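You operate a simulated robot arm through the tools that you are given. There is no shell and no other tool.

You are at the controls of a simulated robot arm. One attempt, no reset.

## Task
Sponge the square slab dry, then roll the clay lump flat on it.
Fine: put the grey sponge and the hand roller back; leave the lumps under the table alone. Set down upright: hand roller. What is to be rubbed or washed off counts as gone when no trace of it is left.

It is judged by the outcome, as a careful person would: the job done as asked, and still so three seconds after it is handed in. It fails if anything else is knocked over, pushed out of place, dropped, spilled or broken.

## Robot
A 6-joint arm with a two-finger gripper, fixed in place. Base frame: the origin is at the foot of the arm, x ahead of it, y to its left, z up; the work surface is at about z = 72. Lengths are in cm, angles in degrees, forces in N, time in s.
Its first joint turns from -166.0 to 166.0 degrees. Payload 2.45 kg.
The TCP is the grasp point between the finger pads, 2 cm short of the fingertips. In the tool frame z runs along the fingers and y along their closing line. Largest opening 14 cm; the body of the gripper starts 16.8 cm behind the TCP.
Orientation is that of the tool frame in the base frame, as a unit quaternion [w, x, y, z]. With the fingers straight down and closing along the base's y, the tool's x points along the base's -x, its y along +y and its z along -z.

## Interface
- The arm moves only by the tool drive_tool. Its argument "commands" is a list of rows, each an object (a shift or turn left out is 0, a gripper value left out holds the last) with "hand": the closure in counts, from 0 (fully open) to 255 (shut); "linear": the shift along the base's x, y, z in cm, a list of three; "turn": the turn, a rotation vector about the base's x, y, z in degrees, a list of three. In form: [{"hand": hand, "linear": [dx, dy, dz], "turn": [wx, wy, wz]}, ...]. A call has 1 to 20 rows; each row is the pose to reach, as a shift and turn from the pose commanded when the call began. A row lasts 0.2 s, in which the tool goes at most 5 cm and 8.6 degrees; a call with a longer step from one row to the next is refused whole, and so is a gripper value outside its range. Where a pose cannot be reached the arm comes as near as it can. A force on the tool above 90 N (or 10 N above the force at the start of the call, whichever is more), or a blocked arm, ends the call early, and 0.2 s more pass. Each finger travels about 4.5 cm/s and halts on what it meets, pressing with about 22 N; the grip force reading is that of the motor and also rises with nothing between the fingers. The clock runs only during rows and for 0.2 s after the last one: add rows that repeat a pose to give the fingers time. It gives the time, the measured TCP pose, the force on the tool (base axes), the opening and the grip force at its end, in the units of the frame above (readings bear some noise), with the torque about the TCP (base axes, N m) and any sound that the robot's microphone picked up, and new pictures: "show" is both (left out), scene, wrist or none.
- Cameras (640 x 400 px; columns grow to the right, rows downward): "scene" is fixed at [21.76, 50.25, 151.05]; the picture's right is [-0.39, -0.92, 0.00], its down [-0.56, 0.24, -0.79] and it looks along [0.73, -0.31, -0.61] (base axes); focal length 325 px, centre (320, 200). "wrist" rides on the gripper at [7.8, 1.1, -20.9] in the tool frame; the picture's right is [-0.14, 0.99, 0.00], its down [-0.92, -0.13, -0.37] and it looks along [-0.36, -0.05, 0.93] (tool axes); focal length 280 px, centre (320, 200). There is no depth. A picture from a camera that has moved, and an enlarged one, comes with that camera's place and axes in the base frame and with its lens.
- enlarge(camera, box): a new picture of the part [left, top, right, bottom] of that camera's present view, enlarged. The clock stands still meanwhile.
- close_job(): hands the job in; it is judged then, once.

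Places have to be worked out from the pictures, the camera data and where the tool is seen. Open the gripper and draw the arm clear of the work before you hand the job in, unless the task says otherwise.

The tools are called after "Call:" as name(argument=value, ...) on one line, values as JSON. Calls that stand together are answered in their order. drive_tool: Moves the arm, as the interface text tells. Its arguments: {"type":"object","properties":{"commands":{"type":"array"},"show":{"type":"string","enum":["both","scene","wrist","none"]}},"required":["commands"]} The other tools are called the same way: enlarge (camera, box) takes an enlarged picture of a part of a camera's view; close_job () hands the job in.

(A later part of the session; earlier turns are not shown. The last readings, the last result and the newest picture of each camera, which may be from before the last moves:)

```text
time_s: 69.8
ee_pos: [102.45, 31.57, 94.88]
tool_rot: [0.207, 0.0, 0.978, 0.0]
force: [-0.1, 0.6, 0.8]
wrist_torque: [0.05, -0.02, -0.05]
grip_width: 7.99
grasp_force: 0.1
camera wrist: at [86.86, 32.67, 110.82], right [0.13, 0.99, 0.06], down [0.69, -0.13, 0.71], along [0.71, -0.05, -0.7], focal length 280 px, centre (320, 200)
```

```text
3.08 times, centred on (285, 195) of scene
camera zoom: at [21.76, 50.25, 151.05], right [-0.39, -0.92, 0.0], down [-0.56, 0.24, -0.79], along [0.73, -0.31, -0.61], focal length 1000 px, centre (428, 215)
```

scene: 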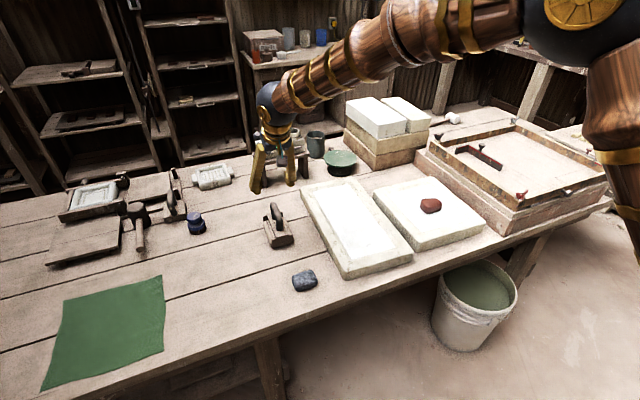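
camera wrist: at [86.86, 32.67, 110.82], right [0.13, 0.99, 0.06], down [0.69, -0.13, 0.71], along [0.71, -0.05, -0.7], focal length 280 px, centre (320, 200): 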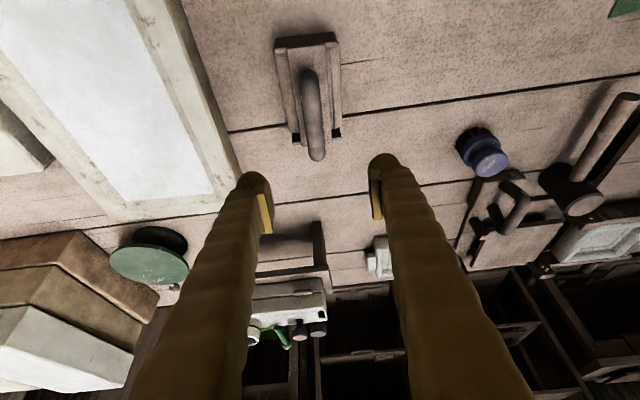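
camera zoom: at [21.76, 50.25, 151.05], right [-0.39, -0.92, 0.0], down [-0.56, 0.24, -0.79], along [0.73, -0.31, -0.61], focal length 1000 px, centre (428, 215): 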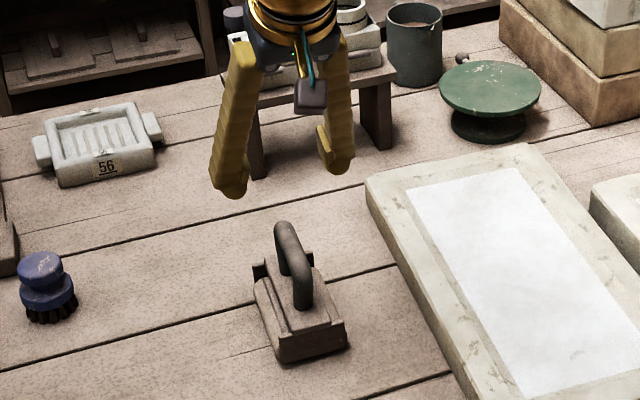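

The tilted pose is reachable (102.45, 31.57). I descend around the handle bar toward z≈83.3, stopping slightly above first to check.

Call:
drive_tool(commands=[{"hand": 110, "linear": [0, 0, -3]}, {"hand": 110, "linear": [0, 0, -6]}, {"hand": 110, "linear": [0, 0, -8.5]}, {"hand": 110, "linear": [0, 0, -8.5]}], show="both")

Call:
enlarge(camera="scene", box=[235, 170, 325, 260])

Call:
enlarge(camera="wrist", box=[220, 60, 420, 260])

```text
time_s: 70.8
ee_pos: [102.5, 31.41, 86.42]
tool_rot: [0.208, 0.0, 0.978, 0.0]
force: [0.1, -0.3, 0.7]
wrist_torque: [0.04, -0.02, 0.01]
grip_width: 7.98
grasp_force: 0.1
camera wrist: at [86.81, 32.59, 102.34], right [0.13, 0.99, 0.06], down [0.69, -0.13, 0.71], along [0.71, -0.05, -0.7], focal length 280 px, centre (320, 200)
```

scene: 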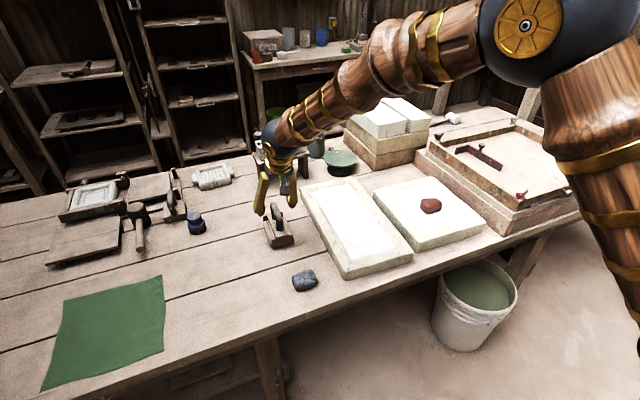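
wrist: 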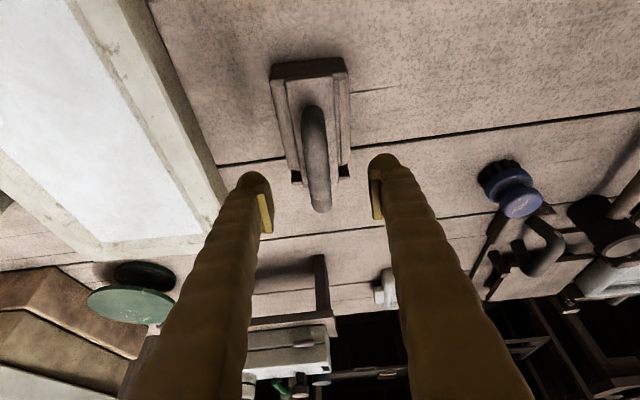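

```text
4.44 times, centred on (280, 215) of scene
camera zoom: at [21.76, 50.25, 151.05], right [-0.39, -0.92, 0.0], down [-0.56, 0.24, -0.79], along [0.73, -0.31, -0.61], focal length 1444 px, centre (498, 133)
```

zoom: 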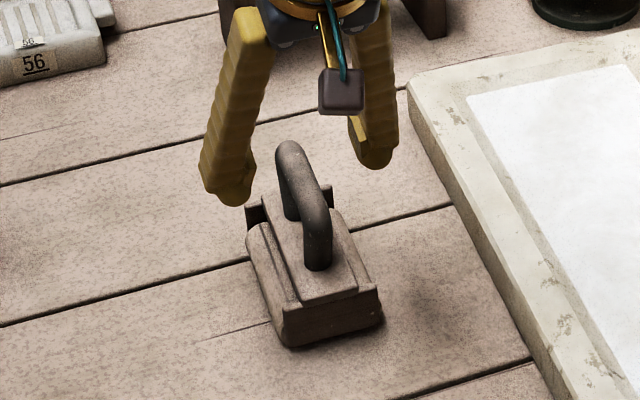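

```text
2.00 times, centred on (320, 160) of wrist
camera zoom: at [86.81, 32.59, 102.34], right [0.13, 0.99, 0.06], down [0.69, -0.13, 0.71], along [0.71, -0.05, -0.7], focal length 561 px, centre (320, 280)
```

zoom: 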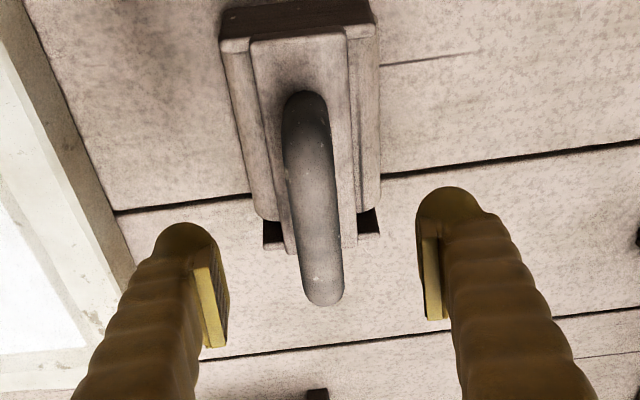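

Fingers straddle the bar nicely. I descend the last 3.2 cm and close on the bar.

Call:
drive_tool(commands=[{"hand": 110, "linear": [0, 0, -1.5]}, {"hand": 110, "linear": [0, 0, -3.2]}, {"hand": 110, "linear": [0, 0, -3.2]}, {"hand": 180, "linear": [0, 0, -3.2]}, {"hand": 255, "linear": [0, 0, -3.2]}, {"hand": 255, "linear": [0, 0, -3.2]}, {"hand": 255, "linear": [0, 0, -3.2]}, {"hand": 255, "linear": [0, 0, -3.2]}, {"hand": 255, "linear": [0, 0, -3.2]}], show="both")

Call:
enlarge(camera="scene", box=[235, 170, 325, 260])

Call:
enlarge(camera="wrist", box=[220, 100, 420, 300])

```text
time_s: 72.8
ee_pos: [102.36, 31.48, 83.27]
tool_rot: [0.208, -0.001, 0.978, 0.0]
force: [0.4, 0.9, 0.0]
wrist_torque: [0.04, 0.04, -0.02]
grip_width: 1.91
grasp_force: 22.2
camera wrist: at [86.7, 32.63, 99.16], right [0.13, 0.99, 0.06], down [0.69, -0.13, 0.71], along [0.71, -0.05, -0.7], focal length 280 px, centre (320, 200)
```

scene: 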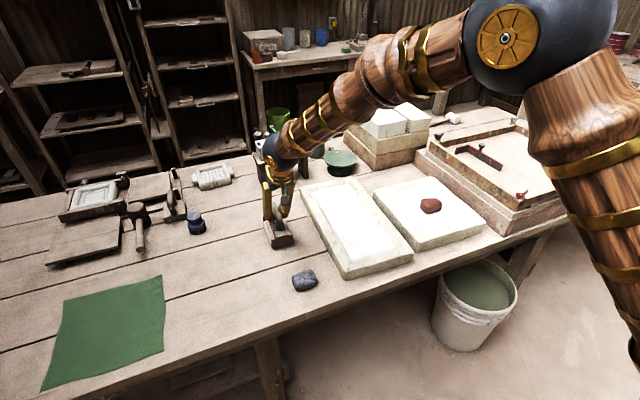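
wrist: 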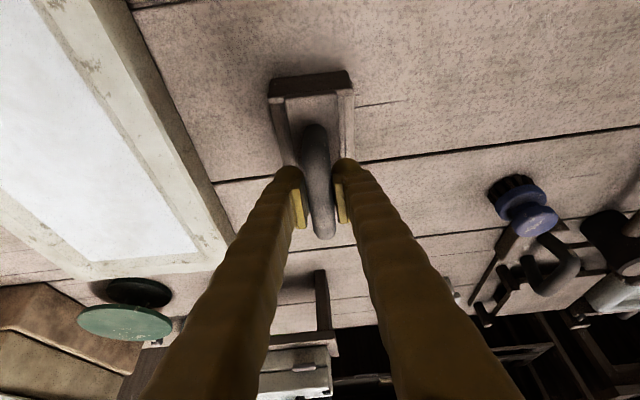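

```text
4.44 times, centred on (280, 215) of scene
camera zoom: at [21.76, 50.25, 151.05], right [-0.39, -0.92, 0.0], down [-0.56, 0.24, -0.79], along [0.73, -0.31, -0.61], focal length 1444 px, centre (498, 133)
```

zoom: 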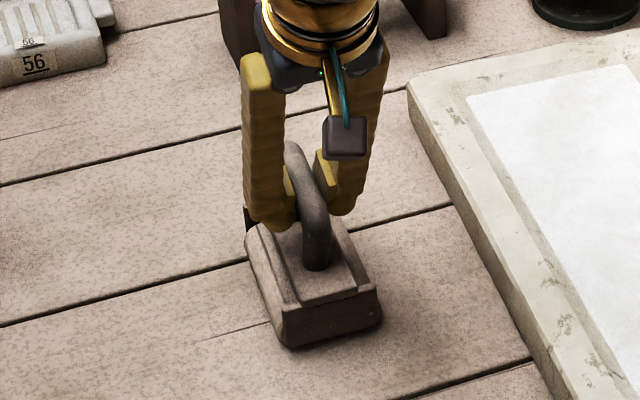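

```text
2.00 times, centred on (320, 200) of wrist
camera zoom: at [86.7, 32.63, 99.16], right [0.13, 0.99, 0.06], down [0.69, -0.13, 0.71], along [0.71, -0.05, -0.7], focal length 561 px, centre (320, 200)
```

zoom: 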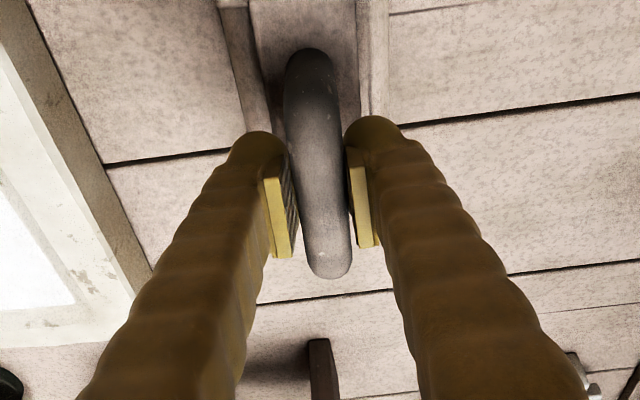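

The bar is gripped (1.9 cm, 22 N). I lift slowly a few centimetres to check weight and balance.

Call:
drive_tool(commands=[{"hand": 255, "linear": [0, 0, 0.5]}, {"hand": 255, "linear": [0, 0, 1.5]}, {"hand": 255, "linear": [0, 0, 3]}, {"hand": 255, "linear": [0, 0, 5]}, {"hand": 255, "linear": [0, 0, 5]}], show="both")

Call:
enlarge(camera="scene", box=[235, 160, 325, 260])

```text
time_s: 74.0
ee_pos: [102.39, 31.5, 88.3]
tool_rot: [0.208, -0.001, 0.978, 0.0]
force: [0.2, 0.2, -4.0]
wrist_torque: [0.0, 0.04, 0.03]
grip_width: 1.93
grasp_force: 21.4
camera wrist: at [86.7, 32.6, 104.26], right [0.13, 0.99, 0.06], down [0.69, -0.13, 0.71], along [0.71, -0.05, -0.7], focal length 280 px, centre (320, 200)
```

scene: 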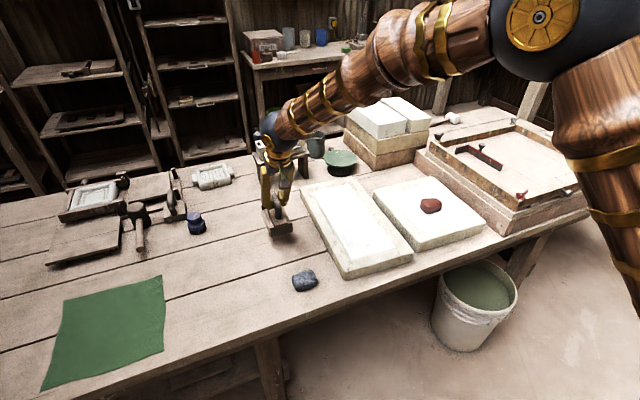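
wrist: 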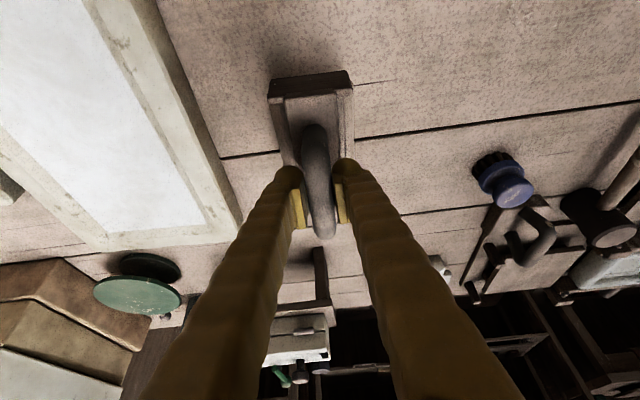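

```text
4.00 times, centred on (280, 210) of scene
camera zoom: at [21.76, 50.25, 151.05], right [-0.39, -0.92, 0.0], down [-0.56, 0.24, -0.79], along [0.73, -0.31, -0.61], focal length 1300 px, centre (480, 160)
```

zoom: 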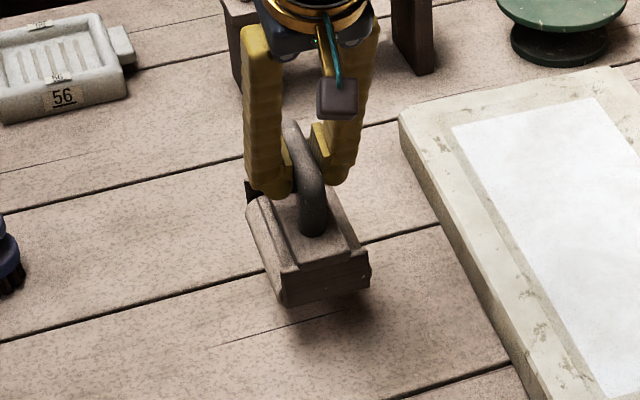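

The roller weighs only about 4 N and hangs level. I raise it and carry it smoothly across to above the clay lump.

Call:
drive_tool(commands=[{"hand": 255, "linear": [-1, 0, 2.5]}, {"hand": 255, "linear": [-2, -0.5, 5]}, {"hand": 255, "linear": [-3, -2, 7.5]}, {"hand": 255, "linear": [-4, -4.5, 9]}, {"hand": 255, "linear": [-5, -7.5, 9.5]}, {"hand": 255, "linear": [-6, -11, 9.5]}, {"hand": 255, "linear": [-7, -14.5, 9.5]}, {"hand": 255, "linear": [-8, -18, 9.5]}, {"hand": 255, "linear": [-9, -21.5, 9.5]}, {"hand": 255, "linear": [-10, -25, 9.5]}, {"hand": 255, "linear": [-11, -28.5, 9.5]}, {"hand": 255, "linear": [-12, -32, 9.5]}, {"hand": 255, "linear": [-12.3, -35.5, 9.5]}, {"hand": 255, "linear": [-12.3, -39, 9.5]}, {"hand": 255, "linear": [-12.3, -42.5, 9.5]}, {"hand": 255, "linear": [-12.3, -46, 9.5]}, {"hand": 255, "linear": [-12.3, -49, 9.5]}, {"hand": 255, "linear": [-12.3, -51.5, 9.5]}, {"hand": 255, "linear": [-12.3, -53, 9.5]}, {"hand": 255, "linear": [-12.3, -53.3, 9.5]}], show="both")

Call:
enlarge(camera="scene", box=[370, 110, 500, 250])

Call:
enlarge(camera="wrist", box=[180, 0, 460, 260])

```text
time_s: 78.2
ee_pos: [90.17, -21.9, 97.83]
tool_rot: [0.208, 0.0, 0.978, 0.0]
force: [-1.2, -0.2, -3.5]
wrist_torque: [-0.01, 0.04, 0.02]
grip_width: 1.91
grasp_force: 21.9
camera wrist: at [74.44, -20.7, 113.72], right [0.13, 0.99, 0.06], down [0.69, -0.13, 0.71], along [0.71, -0.05, -0.7], focal length 280 px, centre (320, 200)
```

scene: 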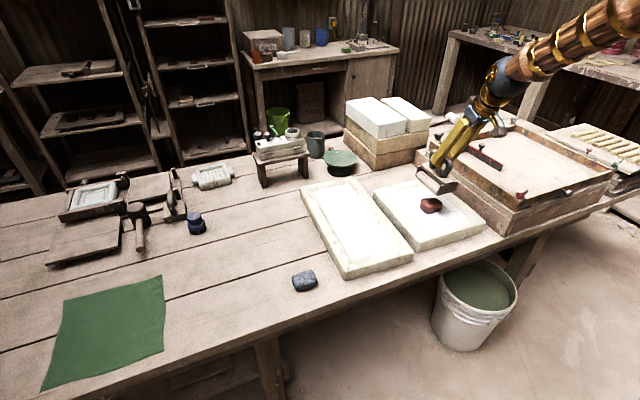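
wrist: 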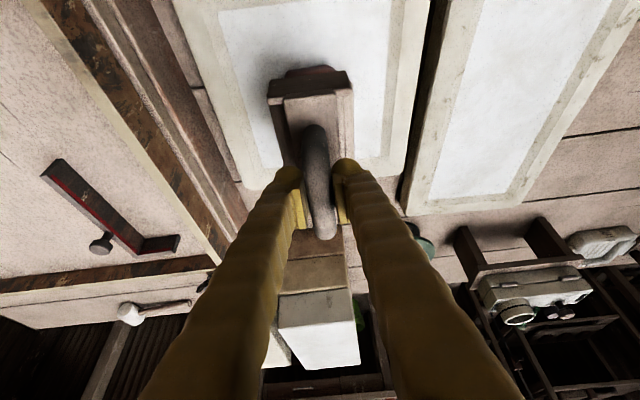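

```text
2.86 times, centred on (435, 180) of scene
camera zoom: at [21.76, 50.25, 151.05], right [-0.39, -0.92, 0.0], down [-0.56, 0.24, -0.79], along [0.73, -0.31, -0.61], focal length 928 px, centre (-9, 257)
```

zoom: 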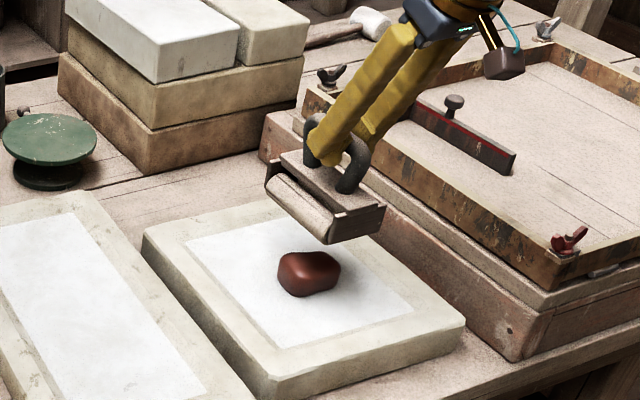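

```text
1.54 times, centred on (320, 130) of wrist
camera zoom: at [74.44, -20.7, 113.72], right [0.13, 0.99, 0.06], down [0.69, -0.13, 0.71], along [0.71, -0.05, -0.7], focal length 431 px, centre (320, 308)
```

zoom: 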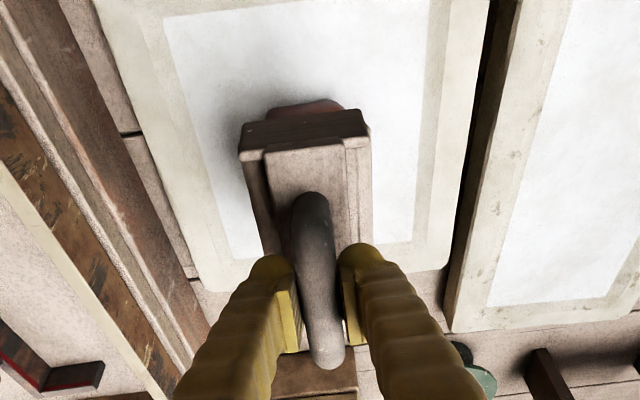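

The roller is right above the lump. I lower it to near expected contact (TCP≈91.7) and read the force.

Call:
drive_tool(commands=[{"hand": 255, "linear": [0, 0, -2]}, {"hand": 255, "linear": [0, 0, -4]}, {"hand": 255, "linear": [0, 0, -5.2]}, {"hand": 255, "linear": [0, 0, -5.2]}], show="none")

Call:
drive_tool(commands=[{"hand": 255, "linear": [0, 0, -0.2]}, {"hand": 255, "linear": [0, 0, -0.4]}, {"hand": 255, "linear": [0, 0, -0.4]}], show="scene")

Call:
enlarge(camera="scene", box=[390, 150, 480, 230])

```text
time_s: 79.2
ee_pos: [90.17, -21.82, 92.65]
tool_rot: [0.208, 0.0, 0.978, 0.0]
force: [0.3, -0.7, -3.8]
wrist_torque: [0.02, 0.06, 0.01]
grip_width: 1.92
grasp_force: 21.7
```

```text
time_s: 80.0
ee_pos: [90.05, -21.79, 92.13]
tool_rot: [0.208, 0.0, 0.978, 0.0]
force: [0.6, -0.3, -3.0]
wrist_torque: [0.04, 0.05, 0.03]
grip_width: 1.87
grasp_force: 22.1
```

scene: 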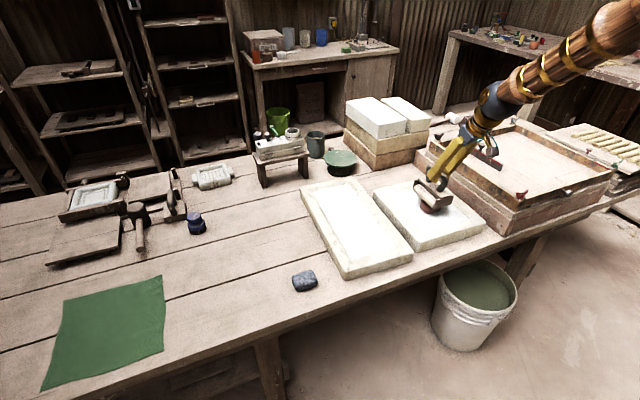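

```text
5.00 times, centred on (435, 190) of scene
camera zoom: at [21.76, 50.25, 151.05], right [-0.39, -0.92, 0.0], down [-0.56, 0.24, -0.79], along [0.73, -0.31, -0.61], focal length 1625 px, centre (-255, 250)
```

zoom: 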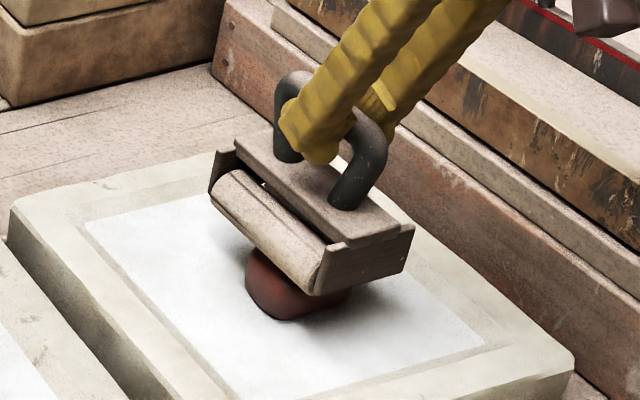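

Nearly touching. I continue down in small steps to feel how the clay responds.

Call:
drive_tool(commands=[{"hand": 255, "linear": [0, 0, -0.15]}, {"hand": 255, "linear": [0, 0, -0.3]}, {"hand": 255, "linear": [0, 0, -0.3]}], show="none")

Call:
drive_tool(commands=[{"hand": 255, "linear": [0, 0, -0.1]}, {"hand": 255, "linear": [0, 0, -0.2]}, {"hand": 255, "linear": [0, 0, -0.2]}], show="scene")

Call:
enlarge(camera="scene", box=[390, 150, 480, 230])

```text
time_s: 80.8
ee_pos: [90.19, -21.89, 91.84]
tool_rot: [0.208, 0.0, 0.978, 0.0]
force: [0.5, 0.1, -4.2]
wrist_torque: [0.0, 0.04, -0.01]
grip_width: 1.89
grasp_force: 21.9
```

```text
time_s: 81.6
ee_pos: [90.12, -21.81, 91.73]
tool_rot: [0.208, 0.0, 0.978, 0.0]
force: [0.5, -0.3, -1.5]
wrist_torque: [0.08, 0.01, -0.05]
grip_width: 1.88
grasp_force: 22.4
```

scene: 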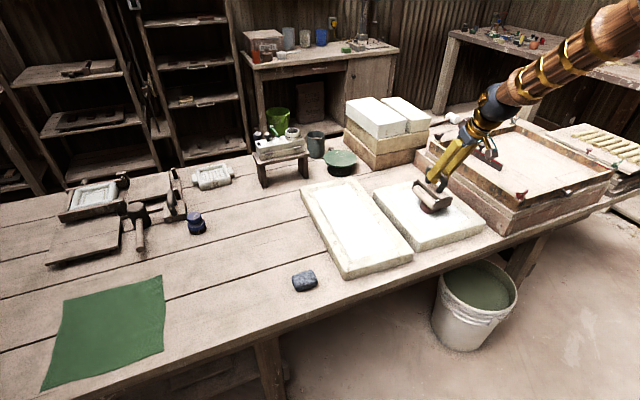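

```text
5.00 times, centred on (435, 190) of scene
camera zoom: at [21.76, 50.25, 151.05], right [-0.39, -0.92, 0.0], down [-0.56, 0.24, -0.79], along [0.73, -0.31, -0.61], focal length 1625 px, centre (-255, 250)
```

zoom: 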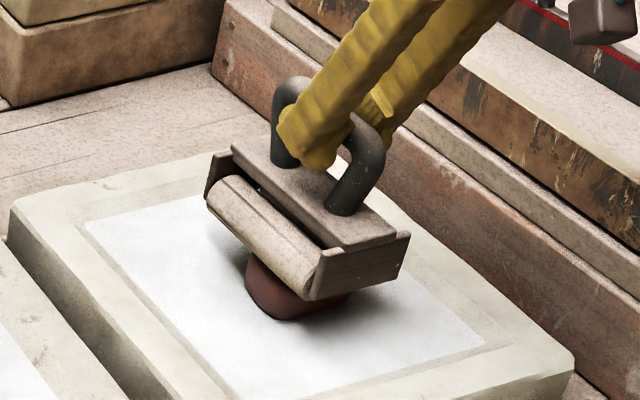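

Contact starts at TCP≈91.7 (lump top ≈80.4). I press lightly (1.5 mm) and roll ±2 cm along y, then check force and shape.

Call:
drive_tool(commands=[{"hand": 255, "linear": [0, 0, -0.1]}, {"hand": 255, "linear": [0, 0.5, -0.15]}, {"hand": 255, "linear": [0, 1, -0.15]}, {"hand": 255, "linear": [0, 1.5, -0.15]}, {"hand": 255, "linear": [0, 2, -0.15]}, {"hand": 255, "linear": [0, 1.5, -0.15]}, {"hand": 255, "linear": [0, 0.8, -0.15]}, {"hand": 255, "linear": [0, 0, -0.15]}, {"hand": 255, "linear": [0, -0.8, -0.15]}, {"hand": 255, "linear": [0, -1.5, -0.15]}, {"hand": 255, "linear": [0, -2, -0.15]}, {"hand": 255, "linear": [0, -1.3, -0.15]}, {"hand": 255, "linear": [0, -0.6, -0.15]}, {"hand": 255, "linear": [0, 0, -0.15]}], show="scene")

Call:
enlarge(camera="scene", box=[390, 150, 480, 230])

```text
time_s: 84.6
ee_pos: [89.99, -21.84, 91.49]
tool_rot: [0.208, 0.0, 0.978, 0.0]
force: [-0.7, 0.3, -4.0]
wrist_torque: [-0.02, 0.05, -0.01]
grip_width: 1.78
grasp_force: 22.3
```

scene: 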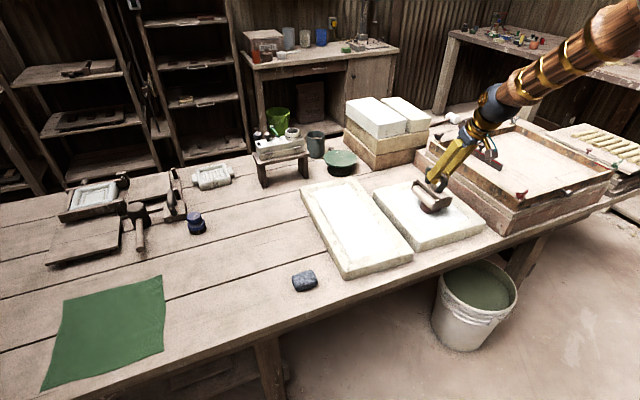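

```text
5.00 times, centred on (435, 190) of scene
camera zoom: at [21.76, 50.25, 151.05], right [-0.39, -0.92, 0.0], down [-0.56, 0.24, -0.79], along [0.73, -0.31, -0.61], focal length 1625 px, centre (-255, 250)
```

zoom: 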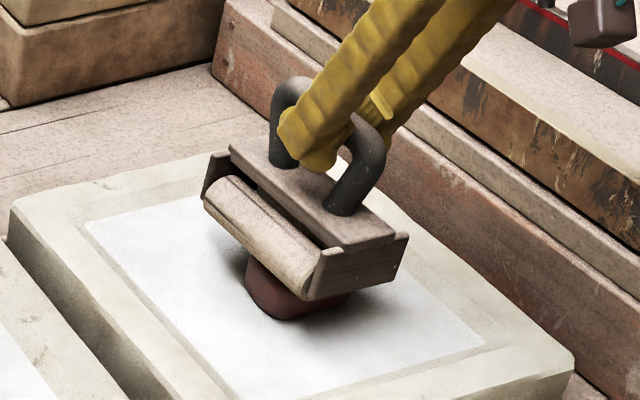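

No load now, so the clay yielded or the handle shifted; I check the wrist view.

Call:
drive_tool(commands=[{"hand": 255, "linear": [0, 0, 0]}], show="wrist")

Call:
enlarge(camera="wrist", box=[200, 20, 440, 260])

Call:
enlarge(camera="scene", box=[415, 180, 465, 220])

```text
time_s: 85.0
ee_pos: [90.07, -21.73, 91.45]
tool_rot: [0.208, 0.0, 0.978, 0.0]
force: [0.7, -0.8, -3.3]
wrist_torque: [0.0, 0.03, 0.03]
grip_width: 1.78
grasp_force: 22.8
camera wrist: at [74.41, -20.67, 107.47], right [0.13, 0.99, 0.06], down [0.69, -0.13, 0.71], along [0.71, -0.05, -0.7], focal length 280 px, centre (320, 200)
```

wrist: 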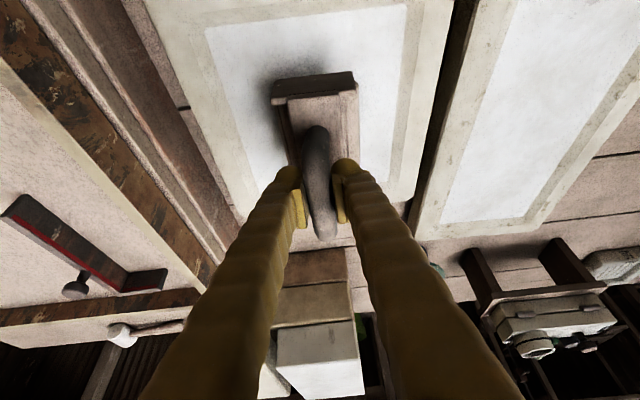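

```text
1.67 times, centred on (320, 140) of wrist
camera zoom: at [74.41, -20.67, 107.47], right [0.13, 0.99, 0.06], down [0.69, -0.13, 0.71], along [0.71, -0.05, -0.7], focal length 467 px, centre (320, 300)
```

zoom: 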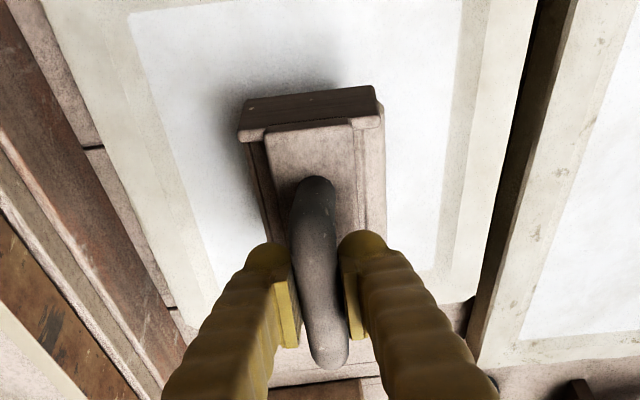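

```text
10.00 times, centred on (440, 200) of scene
camera zoom: at [21.76, 50.25, 151.05], right [-0.39, -0.92, 0.0], down [-0.56, 0.24, -0.79], along [0.73, -0.31, -0.61], focal length 3249 px, centre (-880, 200)
```

zoom: 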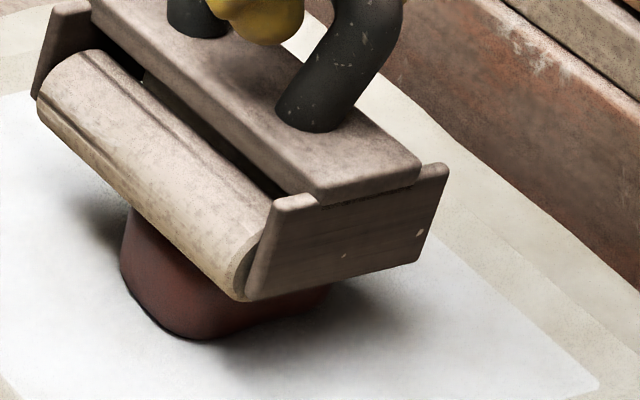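

The frame is nearly level and the drum is just at the clay. I press 2 mm further in and roll ±2.5 cm again, reading the force mid-stroke.

Call:
drive_tool(commands=[{"hand": 255, "linear": [0, 0, -0.1]}, {"hand": 255, "linear": [0, 0, -0.2]}], show="none")

Call:
drive_tool(commands=[{"hand": 255, "linear": [0, 0.8, 0]}, {"hand": 255, "linear": [0, 1.6, 0]}, {"hand": 255, "linear": [0, 2.4, 0]}, {"hand": 255, "linear": [0, 1.6, 0]}, {"hand": 255, "linear": [0, 0.8, 0]}, {"hand": 255, "linear": [0, 0, 0]}], show="none")

Call:
drive_tool(commands=[{"hand": 255, "linear": [0, -0.8, 0]}, {"hand": 255, "linear": [0, -1.6, 0]}, {"hand": 255, "linear": [0, -2.4, 0]}, {"hand": 255, "linear": [0, -1.6, 0]}, {"hand": 255, "linear": [0, -0.8, 0]}, {"hand": 255, "linear": [0, 0, 0]}], show="scene")

Call:
enlarge(camera="scene", box=[405, 170, 475, 225])

```text
time_s: 85.6
ee_pos: [90.13, -21.76, 91.39]
tool_rot: [0.208, 0.001, 0.978, 0.0]
force: [-1.1, -0.4, -1.1]
wrist_torque: [-0.02, 0.19, 0.02]
grip_width: 1.78
grasp_force: 22.2
```

```text
time_s: 87.0
ee_pos: [90.22, -21.76, 91.36]
tool_rot: [0.208, 0.0, 0.978, 0.0]
force: [0.4, 0.4, -1.8]
wrist_torque: [0.03, 0.08, 0.02]
grip_width: 1.71
grasp_force: 22.2
```

```text
time_s: 88.4
ee_pos: [89.97, -21.66, 91.39]
tool_rot: [0.208, 0.0, 0.978, -0.001]
force: [0.4, -0.2, -3.2]
wrist_torque: [0.02, 0.04, -0.01]
grip_width: 1.68
grasp_force: 22.0
```

scene: 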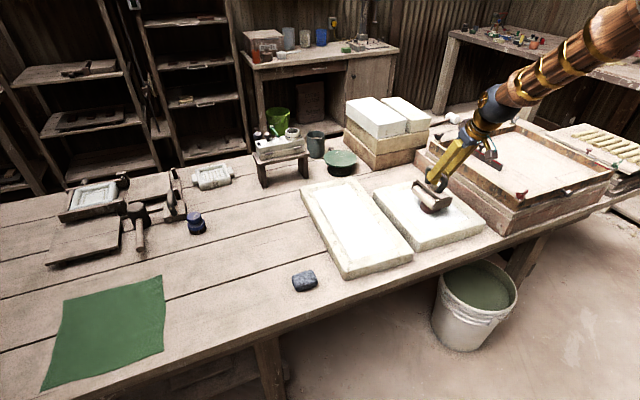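

```text
7.27 times, centred on (440, 198) of scene
camera zoom: at [21.76, 50.25, 151.05], right [-0.39, -0.92, 0.0], down [-0.56, 0.24, -0.79], along [0.73, -0.31, -0.61], focal length 2363 px, centre (-553, 218)
```

zoom: 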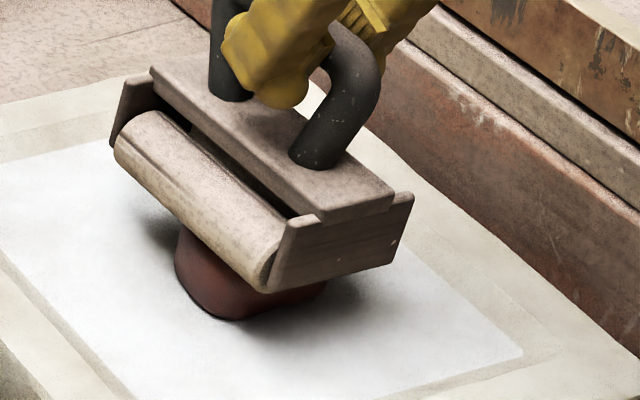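

Contact is only a few newtons. I press deeper to get about 10–15 N and see whether the clay yields.

Call:
drive_tool(commands=[{"hand": 255, "linear": [0, 0, -0.1]}, {"hand": 255, "linear": [0, 0, -0.2]}, {"hand": 255, "linear": [0, 0, -0.2]}], show="none")

Call:
drive_tool(commands=[{"hand": 255, "linear": [0, 0, -0.1]}, {"hand": 255, "linear": [0, 0, -0.2]}, {"hand": 255, "linear": [0, 0, -0.2]}], show="scene")

Call:
enlarge(camera="scene", box=[405, 170, 475, 225])

```text
time_s: 89.2
ee_pos: [90.06, -21.77, 91.22]
tool_rot: [0.208, 0.0, 0.978, 0.0]
force: [-1.7, -0.5, 4.8]
wrist_torque: [-0.03, 0.29, 0.03]
grip_width: 1.69
grasp_force: 22.1
```

```text
time_s: 90.0
ee_pos: [90.17, -21.75, 91.12]
tool_rot: [0.208, 0.0, 0.978, 0.0]
force: [4.4, 1.1, 14.8]
wrist_torque: [-0.04, -0.11, 0.02]
grip_width: 1.67
grasp_force: 21.5
```

scene: 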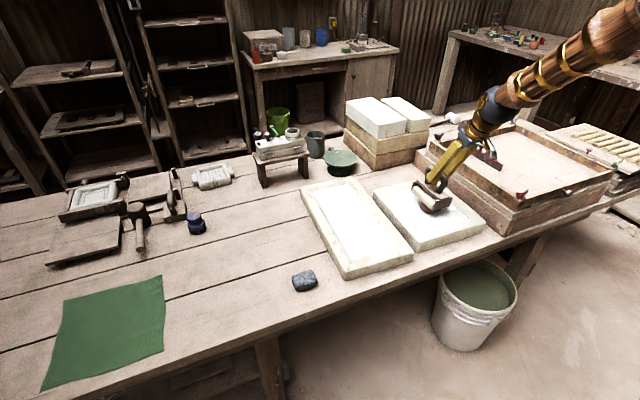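

```text
7.27 times, centred on (440, 198) of scene
camera zoom: at [21.76, 50.25, 151.05], right [-0.39, -0.92, 0.0], down [-0.56, 0.24, -0.79], along [0.73, -0.31, -0.61], focal length 2363 px, centre (-553, 218)
```

zoom: 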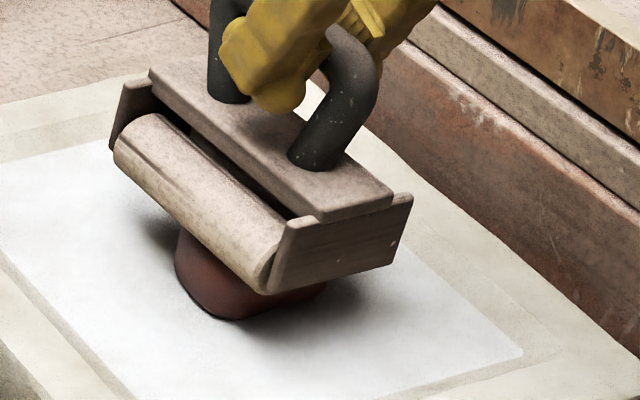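

Now about 19 N on the clay. I roll along y at this pressure and look.

Call:
drive_tool(commands=[{"hand": 255, "linear": [0, 0.6, 0]}, {"hand": 255, "linear": [0, 1.2, 0]}, {"hand": 255, "linear": [0, 1.8, 0]}, {"hand": 255, "linear": [0, 2.4, 0]}, {"hand": 255, "linear": [0, 1.8, 0]}, {"hand": 255, "linear": [0, 1.2, 0]}, {"hand": 255, "linear": [0, 0.6, 0]}, {"hand": 255, "linear": [0, 0, 0]}, {"hand": 255, "linear": [0, -0.6, 0]}, {"hand": 255, "linear": [0, -1.2, 0]}, {"hand": 255, "linear": [0, -1.8, 0]}, {"hand": 255, "linear": [0, -2.4, 0]}], show="both")

Call:
enlarge(camera="scene", box=[405, 170, 475, 225])

Call:
enlarge(camera="wrist", box=[200, 20, 440, 260])

```text
time_s: 92.6
ee_pos: [90.08, -24.16, 91.03]
tool_rot: [0.208, 0.0, 0.978, 0.0]
force: [-0.7, -0.4, -3.2]
wrist_torque: [-0.01, 0.02, -0.01]
grip_width: 1.65
grasp_force: 21.8
camera wrist: at [74.45, -23.07, 106.88], right [0.13, 0.99, 0.06], down [0.69, -0.13, 0.71], along [0.71, -0.05, -0.7], focal length 280 px, centre (320, 200)
```

scene: 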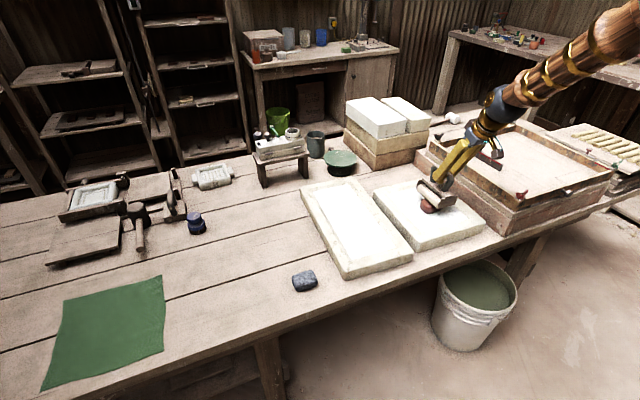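
wrist: 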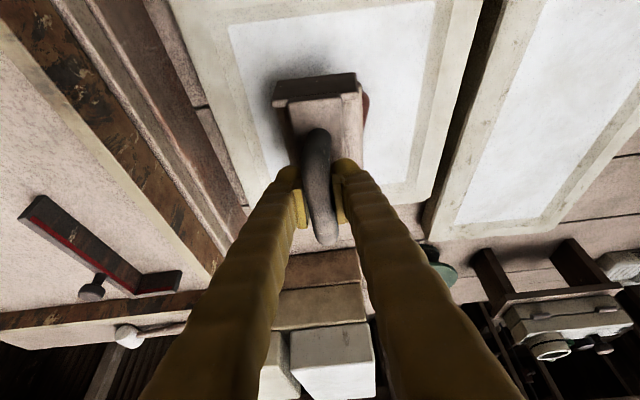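

```text
7.27 times, centred on (440, 198) of scene
camera zoom: at [21.76, 50.25, 151.05], right [-0.39, -0.92, 0.0], down [-0.56, 0.24, -0.79], along [0.73, -0.31, -0.61], focal length 2363 px, centre (-553, 218)
```

zoom: 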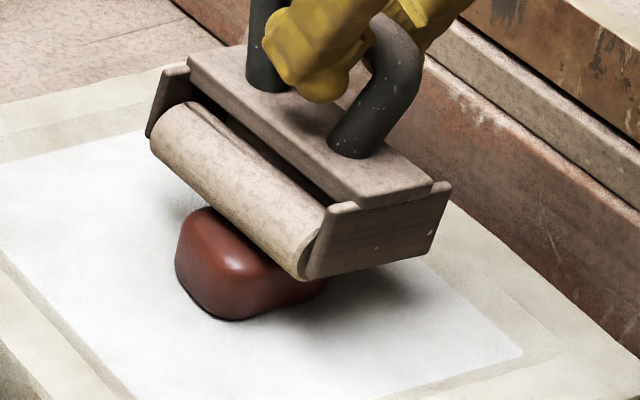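

```text
1.67 times, centred on (320, 140) of wrist
camera zoom: at [74.45, -23.07, 106.88], right [0.13, 0.99, 0.06], down [0.69, -0.13, 0.71], along [0.71, -0.05, -0.7], focal length 467 px, centre (320, 300)
```

zoom: 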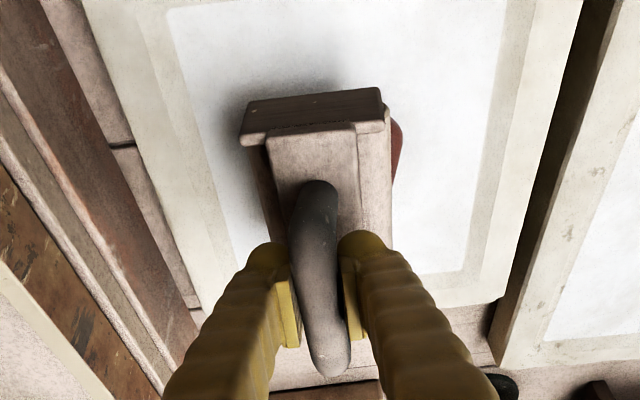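

The frame has rolled somewhat in the grip. I lift off to see what state the clay and the roller are in.

Call:
drive_tool(commands=[{"hand": 255, "linear": [0, 0, 1]}, {"hand": 255, "linear": [0, 0, 3]}, {"hand": 255, "linear": [0, 0, 6]}, {"hand": 255, "linear": [0, 0, 9]}, {"hand": 255, "linear": [0, 0, 9]}], show="both")

Call:
enlarge(camera="scene", box=[395, 130, 485, 230])

Call:
enlarge(camera="scene", box=[410, 190, 455, 222])

```text
time_s: 93.8
ee_pos: [90.14, -24.21, 100.03]
tool_rot: [0.208, 0.001, 0.978, 0.0]
force: [0.0, -0.2, -3.7]
wrist_torque: [-0.05, 0.03, 0.02]
grip_width: 1.65
grasp_force: 22.2
camera wrist: at [74.4, -23.07, 115.87], right [0.13, 0.99, 0.06], down [0.69, -0.13, 0.71], along [0.71, -0.05, -0.7], focal length 280 px, centre (320, 200)
```

scene: 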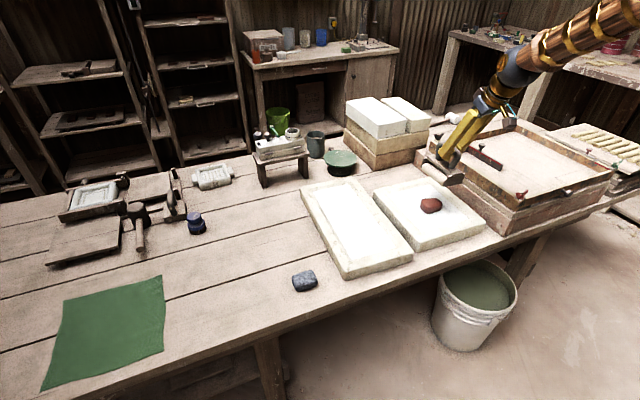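
wrist: 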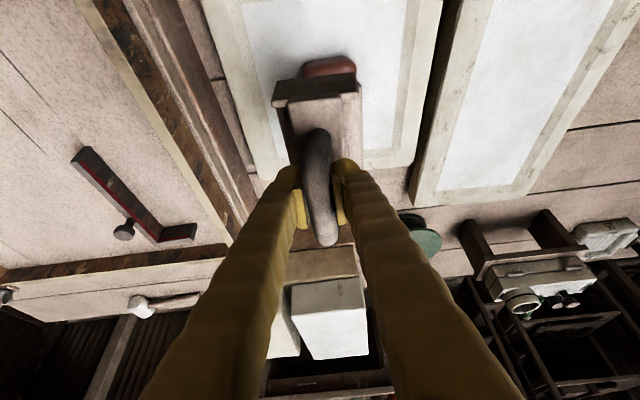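

```text
4.00 times, centred on (440, 180) of scene
camera zoom: at [21.76, 50.25, 151.05], right [-0.39, -0.92, 0.0], down [-0.56, 0.24, -0.79], along [0.73, -0.31, -0.61], focal length 1300 px, centre (-160, 280)
```

zoom: 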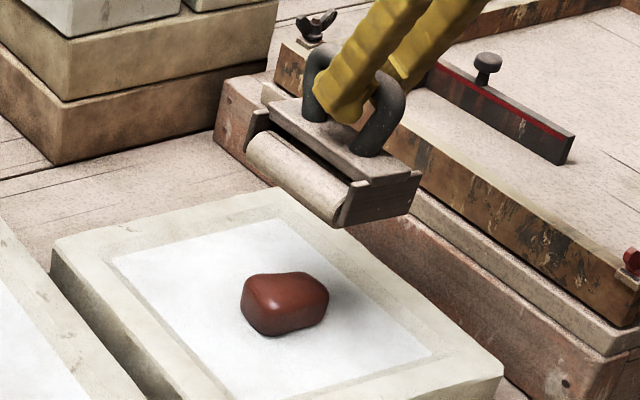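

```text
12.50 times, centred on (432, 206) of scene
camera zoom: at [21.76, 50.25, 151.05], right [-0.39, -0.92, 0.0], down [-0.56, 0.24, -0.79], along [0.73, -0.31, -0.61], focal length 4062 px, centre (-1086, 125)
```

zoom: 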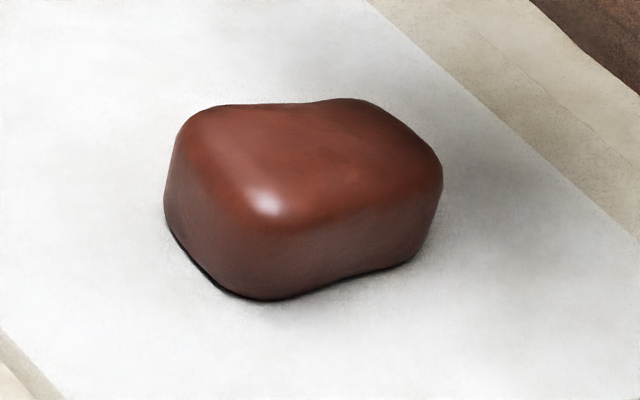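

The lump's outline is unchanged, so light pressure isn't enough, and the handle has slid about 0.5 cm up in the pads. I examine the drum and grip more closely.

Call:
enlarge(camera="scene", box=[415, 130, 475, 190])

Call:
enlarge(camera="wrist", box=[240, 60, 400, 260])

```text
6.67 times, centred on (445, 160) of scene
camera zoom: at [21.76, 50.25, 151.05], right [-0.39, -0.92, 0.0], down [-0.56, 0.24, -0.79], along [0.73, -0.31, -0.61], focal length 2166 px, centre (-513, 467)
```

zoom: 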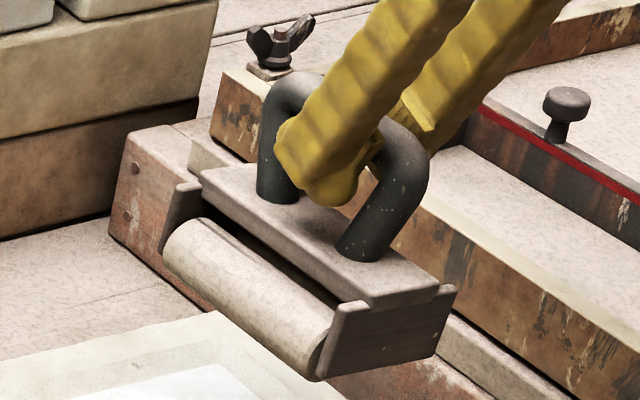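

```text
2.00 times, centred on (320, 160) of wrist
camera zoom: at [74.4, -23.07, 115.87], right [0.13, 0.99, 0.06], down [0.69, -0.13, 0.71], along [0.71, -0.05, -0.7], focal length 561 px, centre (320, 280)
```

zoom: 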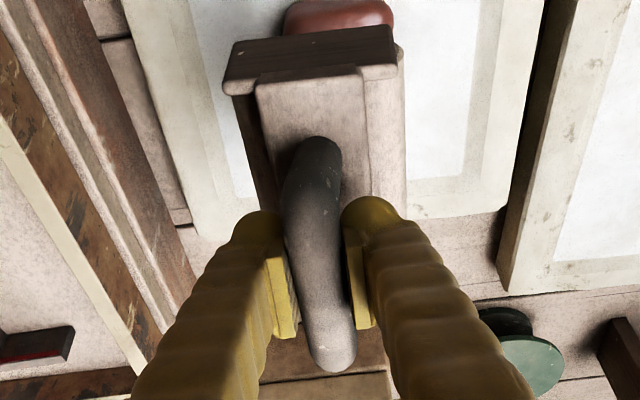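

The clay didn't yield to light rolling. I return to the centre, press to roughly 10–15 N, then roll in short monitored steps to see how the load behaves.

Call:
drive_tool(commands=[{"hand": 255, "linear": [0, 1.2, -3]}, {"hand": 255, "linear": [0, 2.4, -6]}, {"hand": 255, "linear": [0, 2.4, -8.3]}, {"hand": 255, "linear": [0, 2.4, -8.8]}, {"hand": 255, "linear": [0, 2.4, -8.9]}, {"hand": 255, "linear": [0, 2.4, -8.9]}], show="none")

Call:
drive_tool(commands=[{"hand": 255, "linear": [0, 0, -0.1]}, {"hand": 255, "linear": [0, 0, -0.1]}], show="none")

Call:
drive_tool(commands=[{"hand": 255, "linear": [0, 0.5, 0]}], show="none")

Call:
drive_tool(commands=[{"hand": 255, "linear": [0, 0.5, 0]}], show="none")

```text
time_s: 95.2
ee_pos: [90.1, -21.82, 91.16]
tool_rot: [0.208, 0.0, 0.978, 0.0]
force: [0.0, -0.4, -3.3]
wrist_torque: [-0.04, 0.01, 0.01]
grip_width: 1.68
grasp_force: 22.2
```

```text
time_s: 95.8
ee_pos: [90.09, -21.78, 91.0]
tool_rot: [0.208, 0.0, 0.978, 0.0]
force: [0.3, -0.3, -3.5]
wrist_torque: [-0.02, 0.01, 0.02]
grip_width: 1.66
grasp_force: 20.9
```

```text
time_s: 96.2
ee_pos: [90.22, -21.22, 91.03]
tool_rot: [0.208, 0.0, 0.978, 0.0]
force: [-0.9, -0.2, 0.8]
wrist_torque: [-0.11, 0.14, -0.03]
grip_width: 1.64
grasp_force: 21.8
```

```text
time_s: 96.6
ee_pos: [90.1, -20.72, 90.94]
tool_rot: [0.208, -0.001, 0.978, 0.001]
force: [0.7, 0.2, 0.0]
wrist_torque: [-0.12, 0.06, 0.02]
grip_width: 1.67
grasp_force: 22.0
```

Rolling resistance is near zero, load about 4 N. I press another 1.5 mm and keep rolling with monitoring.

Call:
drive_tool(commands=[{"hand": 255, "linear": [0, 0, -0.15]}, {"hand": 255, "linear": [0, 0, -0.15]}], show="none")

Call:
drive_tool(commands=[{"hand": 255, "linear": [0, -0.4, 0]}, {"hand": 255, "linear": [0, -0.8, 0]}], show="none")

Call:
drive_tool(commands=[{"hand": 255, "linear": [0, -0.4, -0.1]}, {"hand": 255, "linear": [0, -0.8, -0.1]}], show="none")

Call:
drive_tool(commands=[{"hand": 255, "linear": [0, 0.4, 0]}, {"hand": 255, "linear": [0, 0.8, 0]}, {"hand": 255, "linear": [0, 1.2, 0]}, {"hand": 255, "linear": [0, 1.6, 0]}], show="scene")

Call:
enlarge(camera="scene", box=[405, 170, 475, 225])

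```text
time_s: 97.2
ee_pos: [90.21, -20.9, 90.91]
tool_rot: [0.208, 0.0, 0.978, 0.001]
force: [1.5, 0.1, 3.2]
wrist_torque: [0.04, 0.04, 0.02]
grip_width: 1.64
grasp_force: 21.9
```

```text
time_s: 97.8
ee_pos: [90.11, -21.67, 90.87]
tool_rot: [0.208, -0.001, 0.978, 0.0]
force: [2.5, -0.3, 1.7]
wrist_torque: [-0.02, -0.17, 0.01]
grip_width: 1.62
grasp_force: 22.3
```

```text
time_s: 98.4
ee_pos: [90.14, -22.46, 90.72]
tool_rot: [0.208, 0.0, 0.978, 0.001]
force: [0.3, -1.0, 12.6]
wrist_torque: [0.0, 0.3, -0.01]
grip_width: 1.64
grasp_force: 22.5
```

```text
time_s: 99.4
ee_pos: [90.13, -20.73, 90.71]
tool_rot: [0.208, 0.0, 0.978, 0.0]
force: [2.4, 0.9, 0.6]
wrist_torque: [-0.04, -0.13, 0.04]
grip_width: 1.65
grasp_force: 22.3
```

scene: 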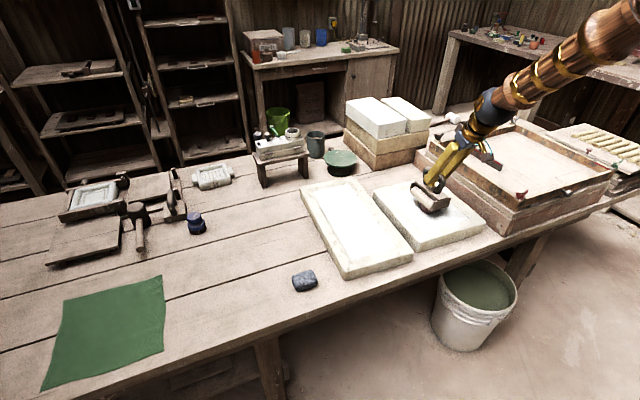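

```text
7.27 times, centred on (440, 198) of scene
camera zoom: at [21.76, 50.25, 151.05], right [-0.39, -0.92, 0.0], down [-0.56, 0.24, -0.79], along [0.73, -0.31, -0.61], focal length 2363 px, centre (-553, 218)
```

zoom: 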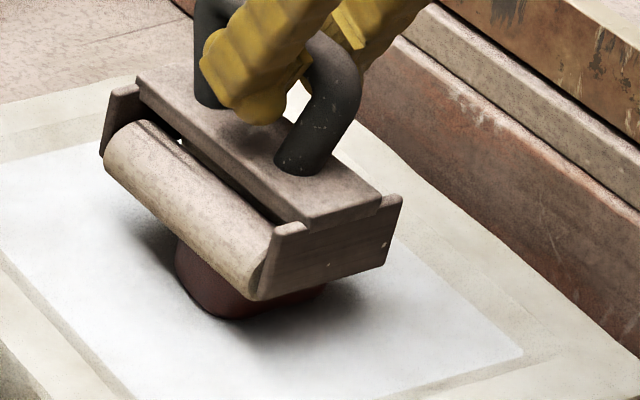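

Loads reached about 16 N mid-stroke. I lift again to compare the lump's outline precisely with before.

Call:
drive_tool(commands=[{"hand": 255, "linear": [0, 0, 1]}, {"hand": 255, "linear": [0, -1, 4]}, {"hand": 255, "linear": [0, -3, 8]}, {"hand": 255, "linear": [0, -3.4, 10]}, {"hand": 255, "linear": [0, -3.4, 10]}], show="none")

Call:
enlarge(camera="scene", box=[410, 190, 455, 222])

Call:
enlarge(camera="wrist", box=[240, 60, 400, 260])

Call:
enlarge(camera="scene", box=[405, 120, 475, 190])

```text
time_s: 100.6
ee_pos: [90.24, -24.13, 100.79]
tool_rot: [0.208, 0.0, 0.978, 0.0]
force: [-0.5, -0.1, -3.5]
wrist_torque: [-0.01, 0.02, -0.01]
grip_width: 1.65
grasp_force: 21.9
```

```text
12.50 times, centred on (432, 206) of scene
camera zoom: at [21.76, 50.25, 151.05], right [-0.39, -0.92, 0.0], down [-0.56, 0.24, -0.79], along [0.73, -0.31, -0.61], focal length 4062 px, centre (-1086, 125)
```

zoom: 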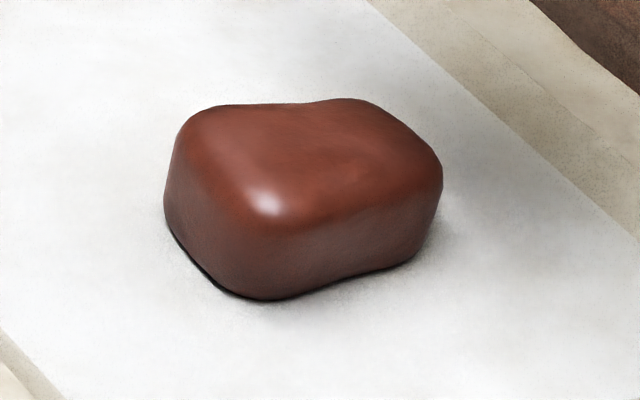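

```text
2.00 times, centred on (320, 160) of wrist
camera zoom: at [74.43, -23.02, 116.62], right [0.13, 0.99, 0.06], down [0.69, -0.13, 0.71], along [0.71, -0.05, -0.7], focal length 561 px, centre (320, 280)
```

zoom: 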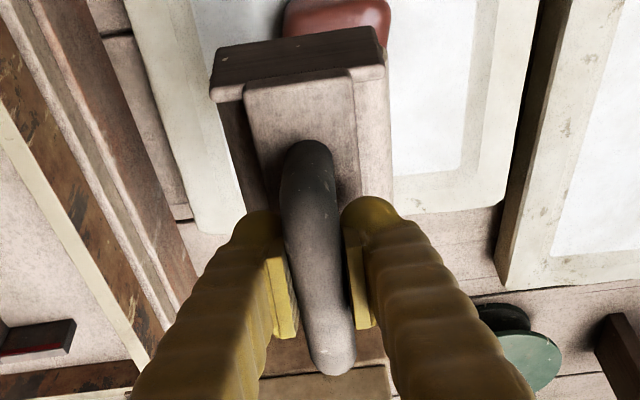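

```text
5.71 times, centred on (440, 155) of scene
camera zoom: at [21.76, 50.25, 151.05], right [-0.39, -0.92, 0.0], down [-0.56, 0.24, -0.79], along [0.73, -0.31, -0.61], focal length 1857 px, centre (-366, 457)
```

zoom: 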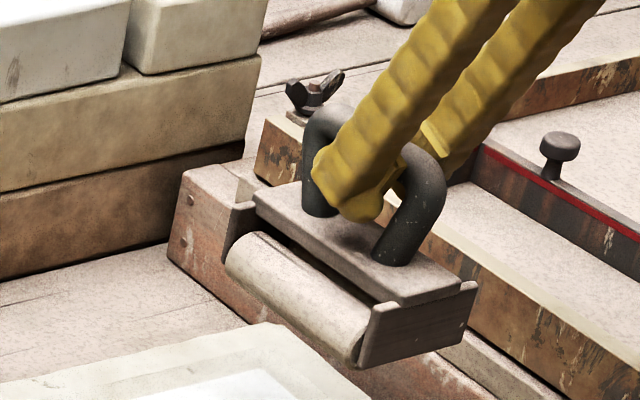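

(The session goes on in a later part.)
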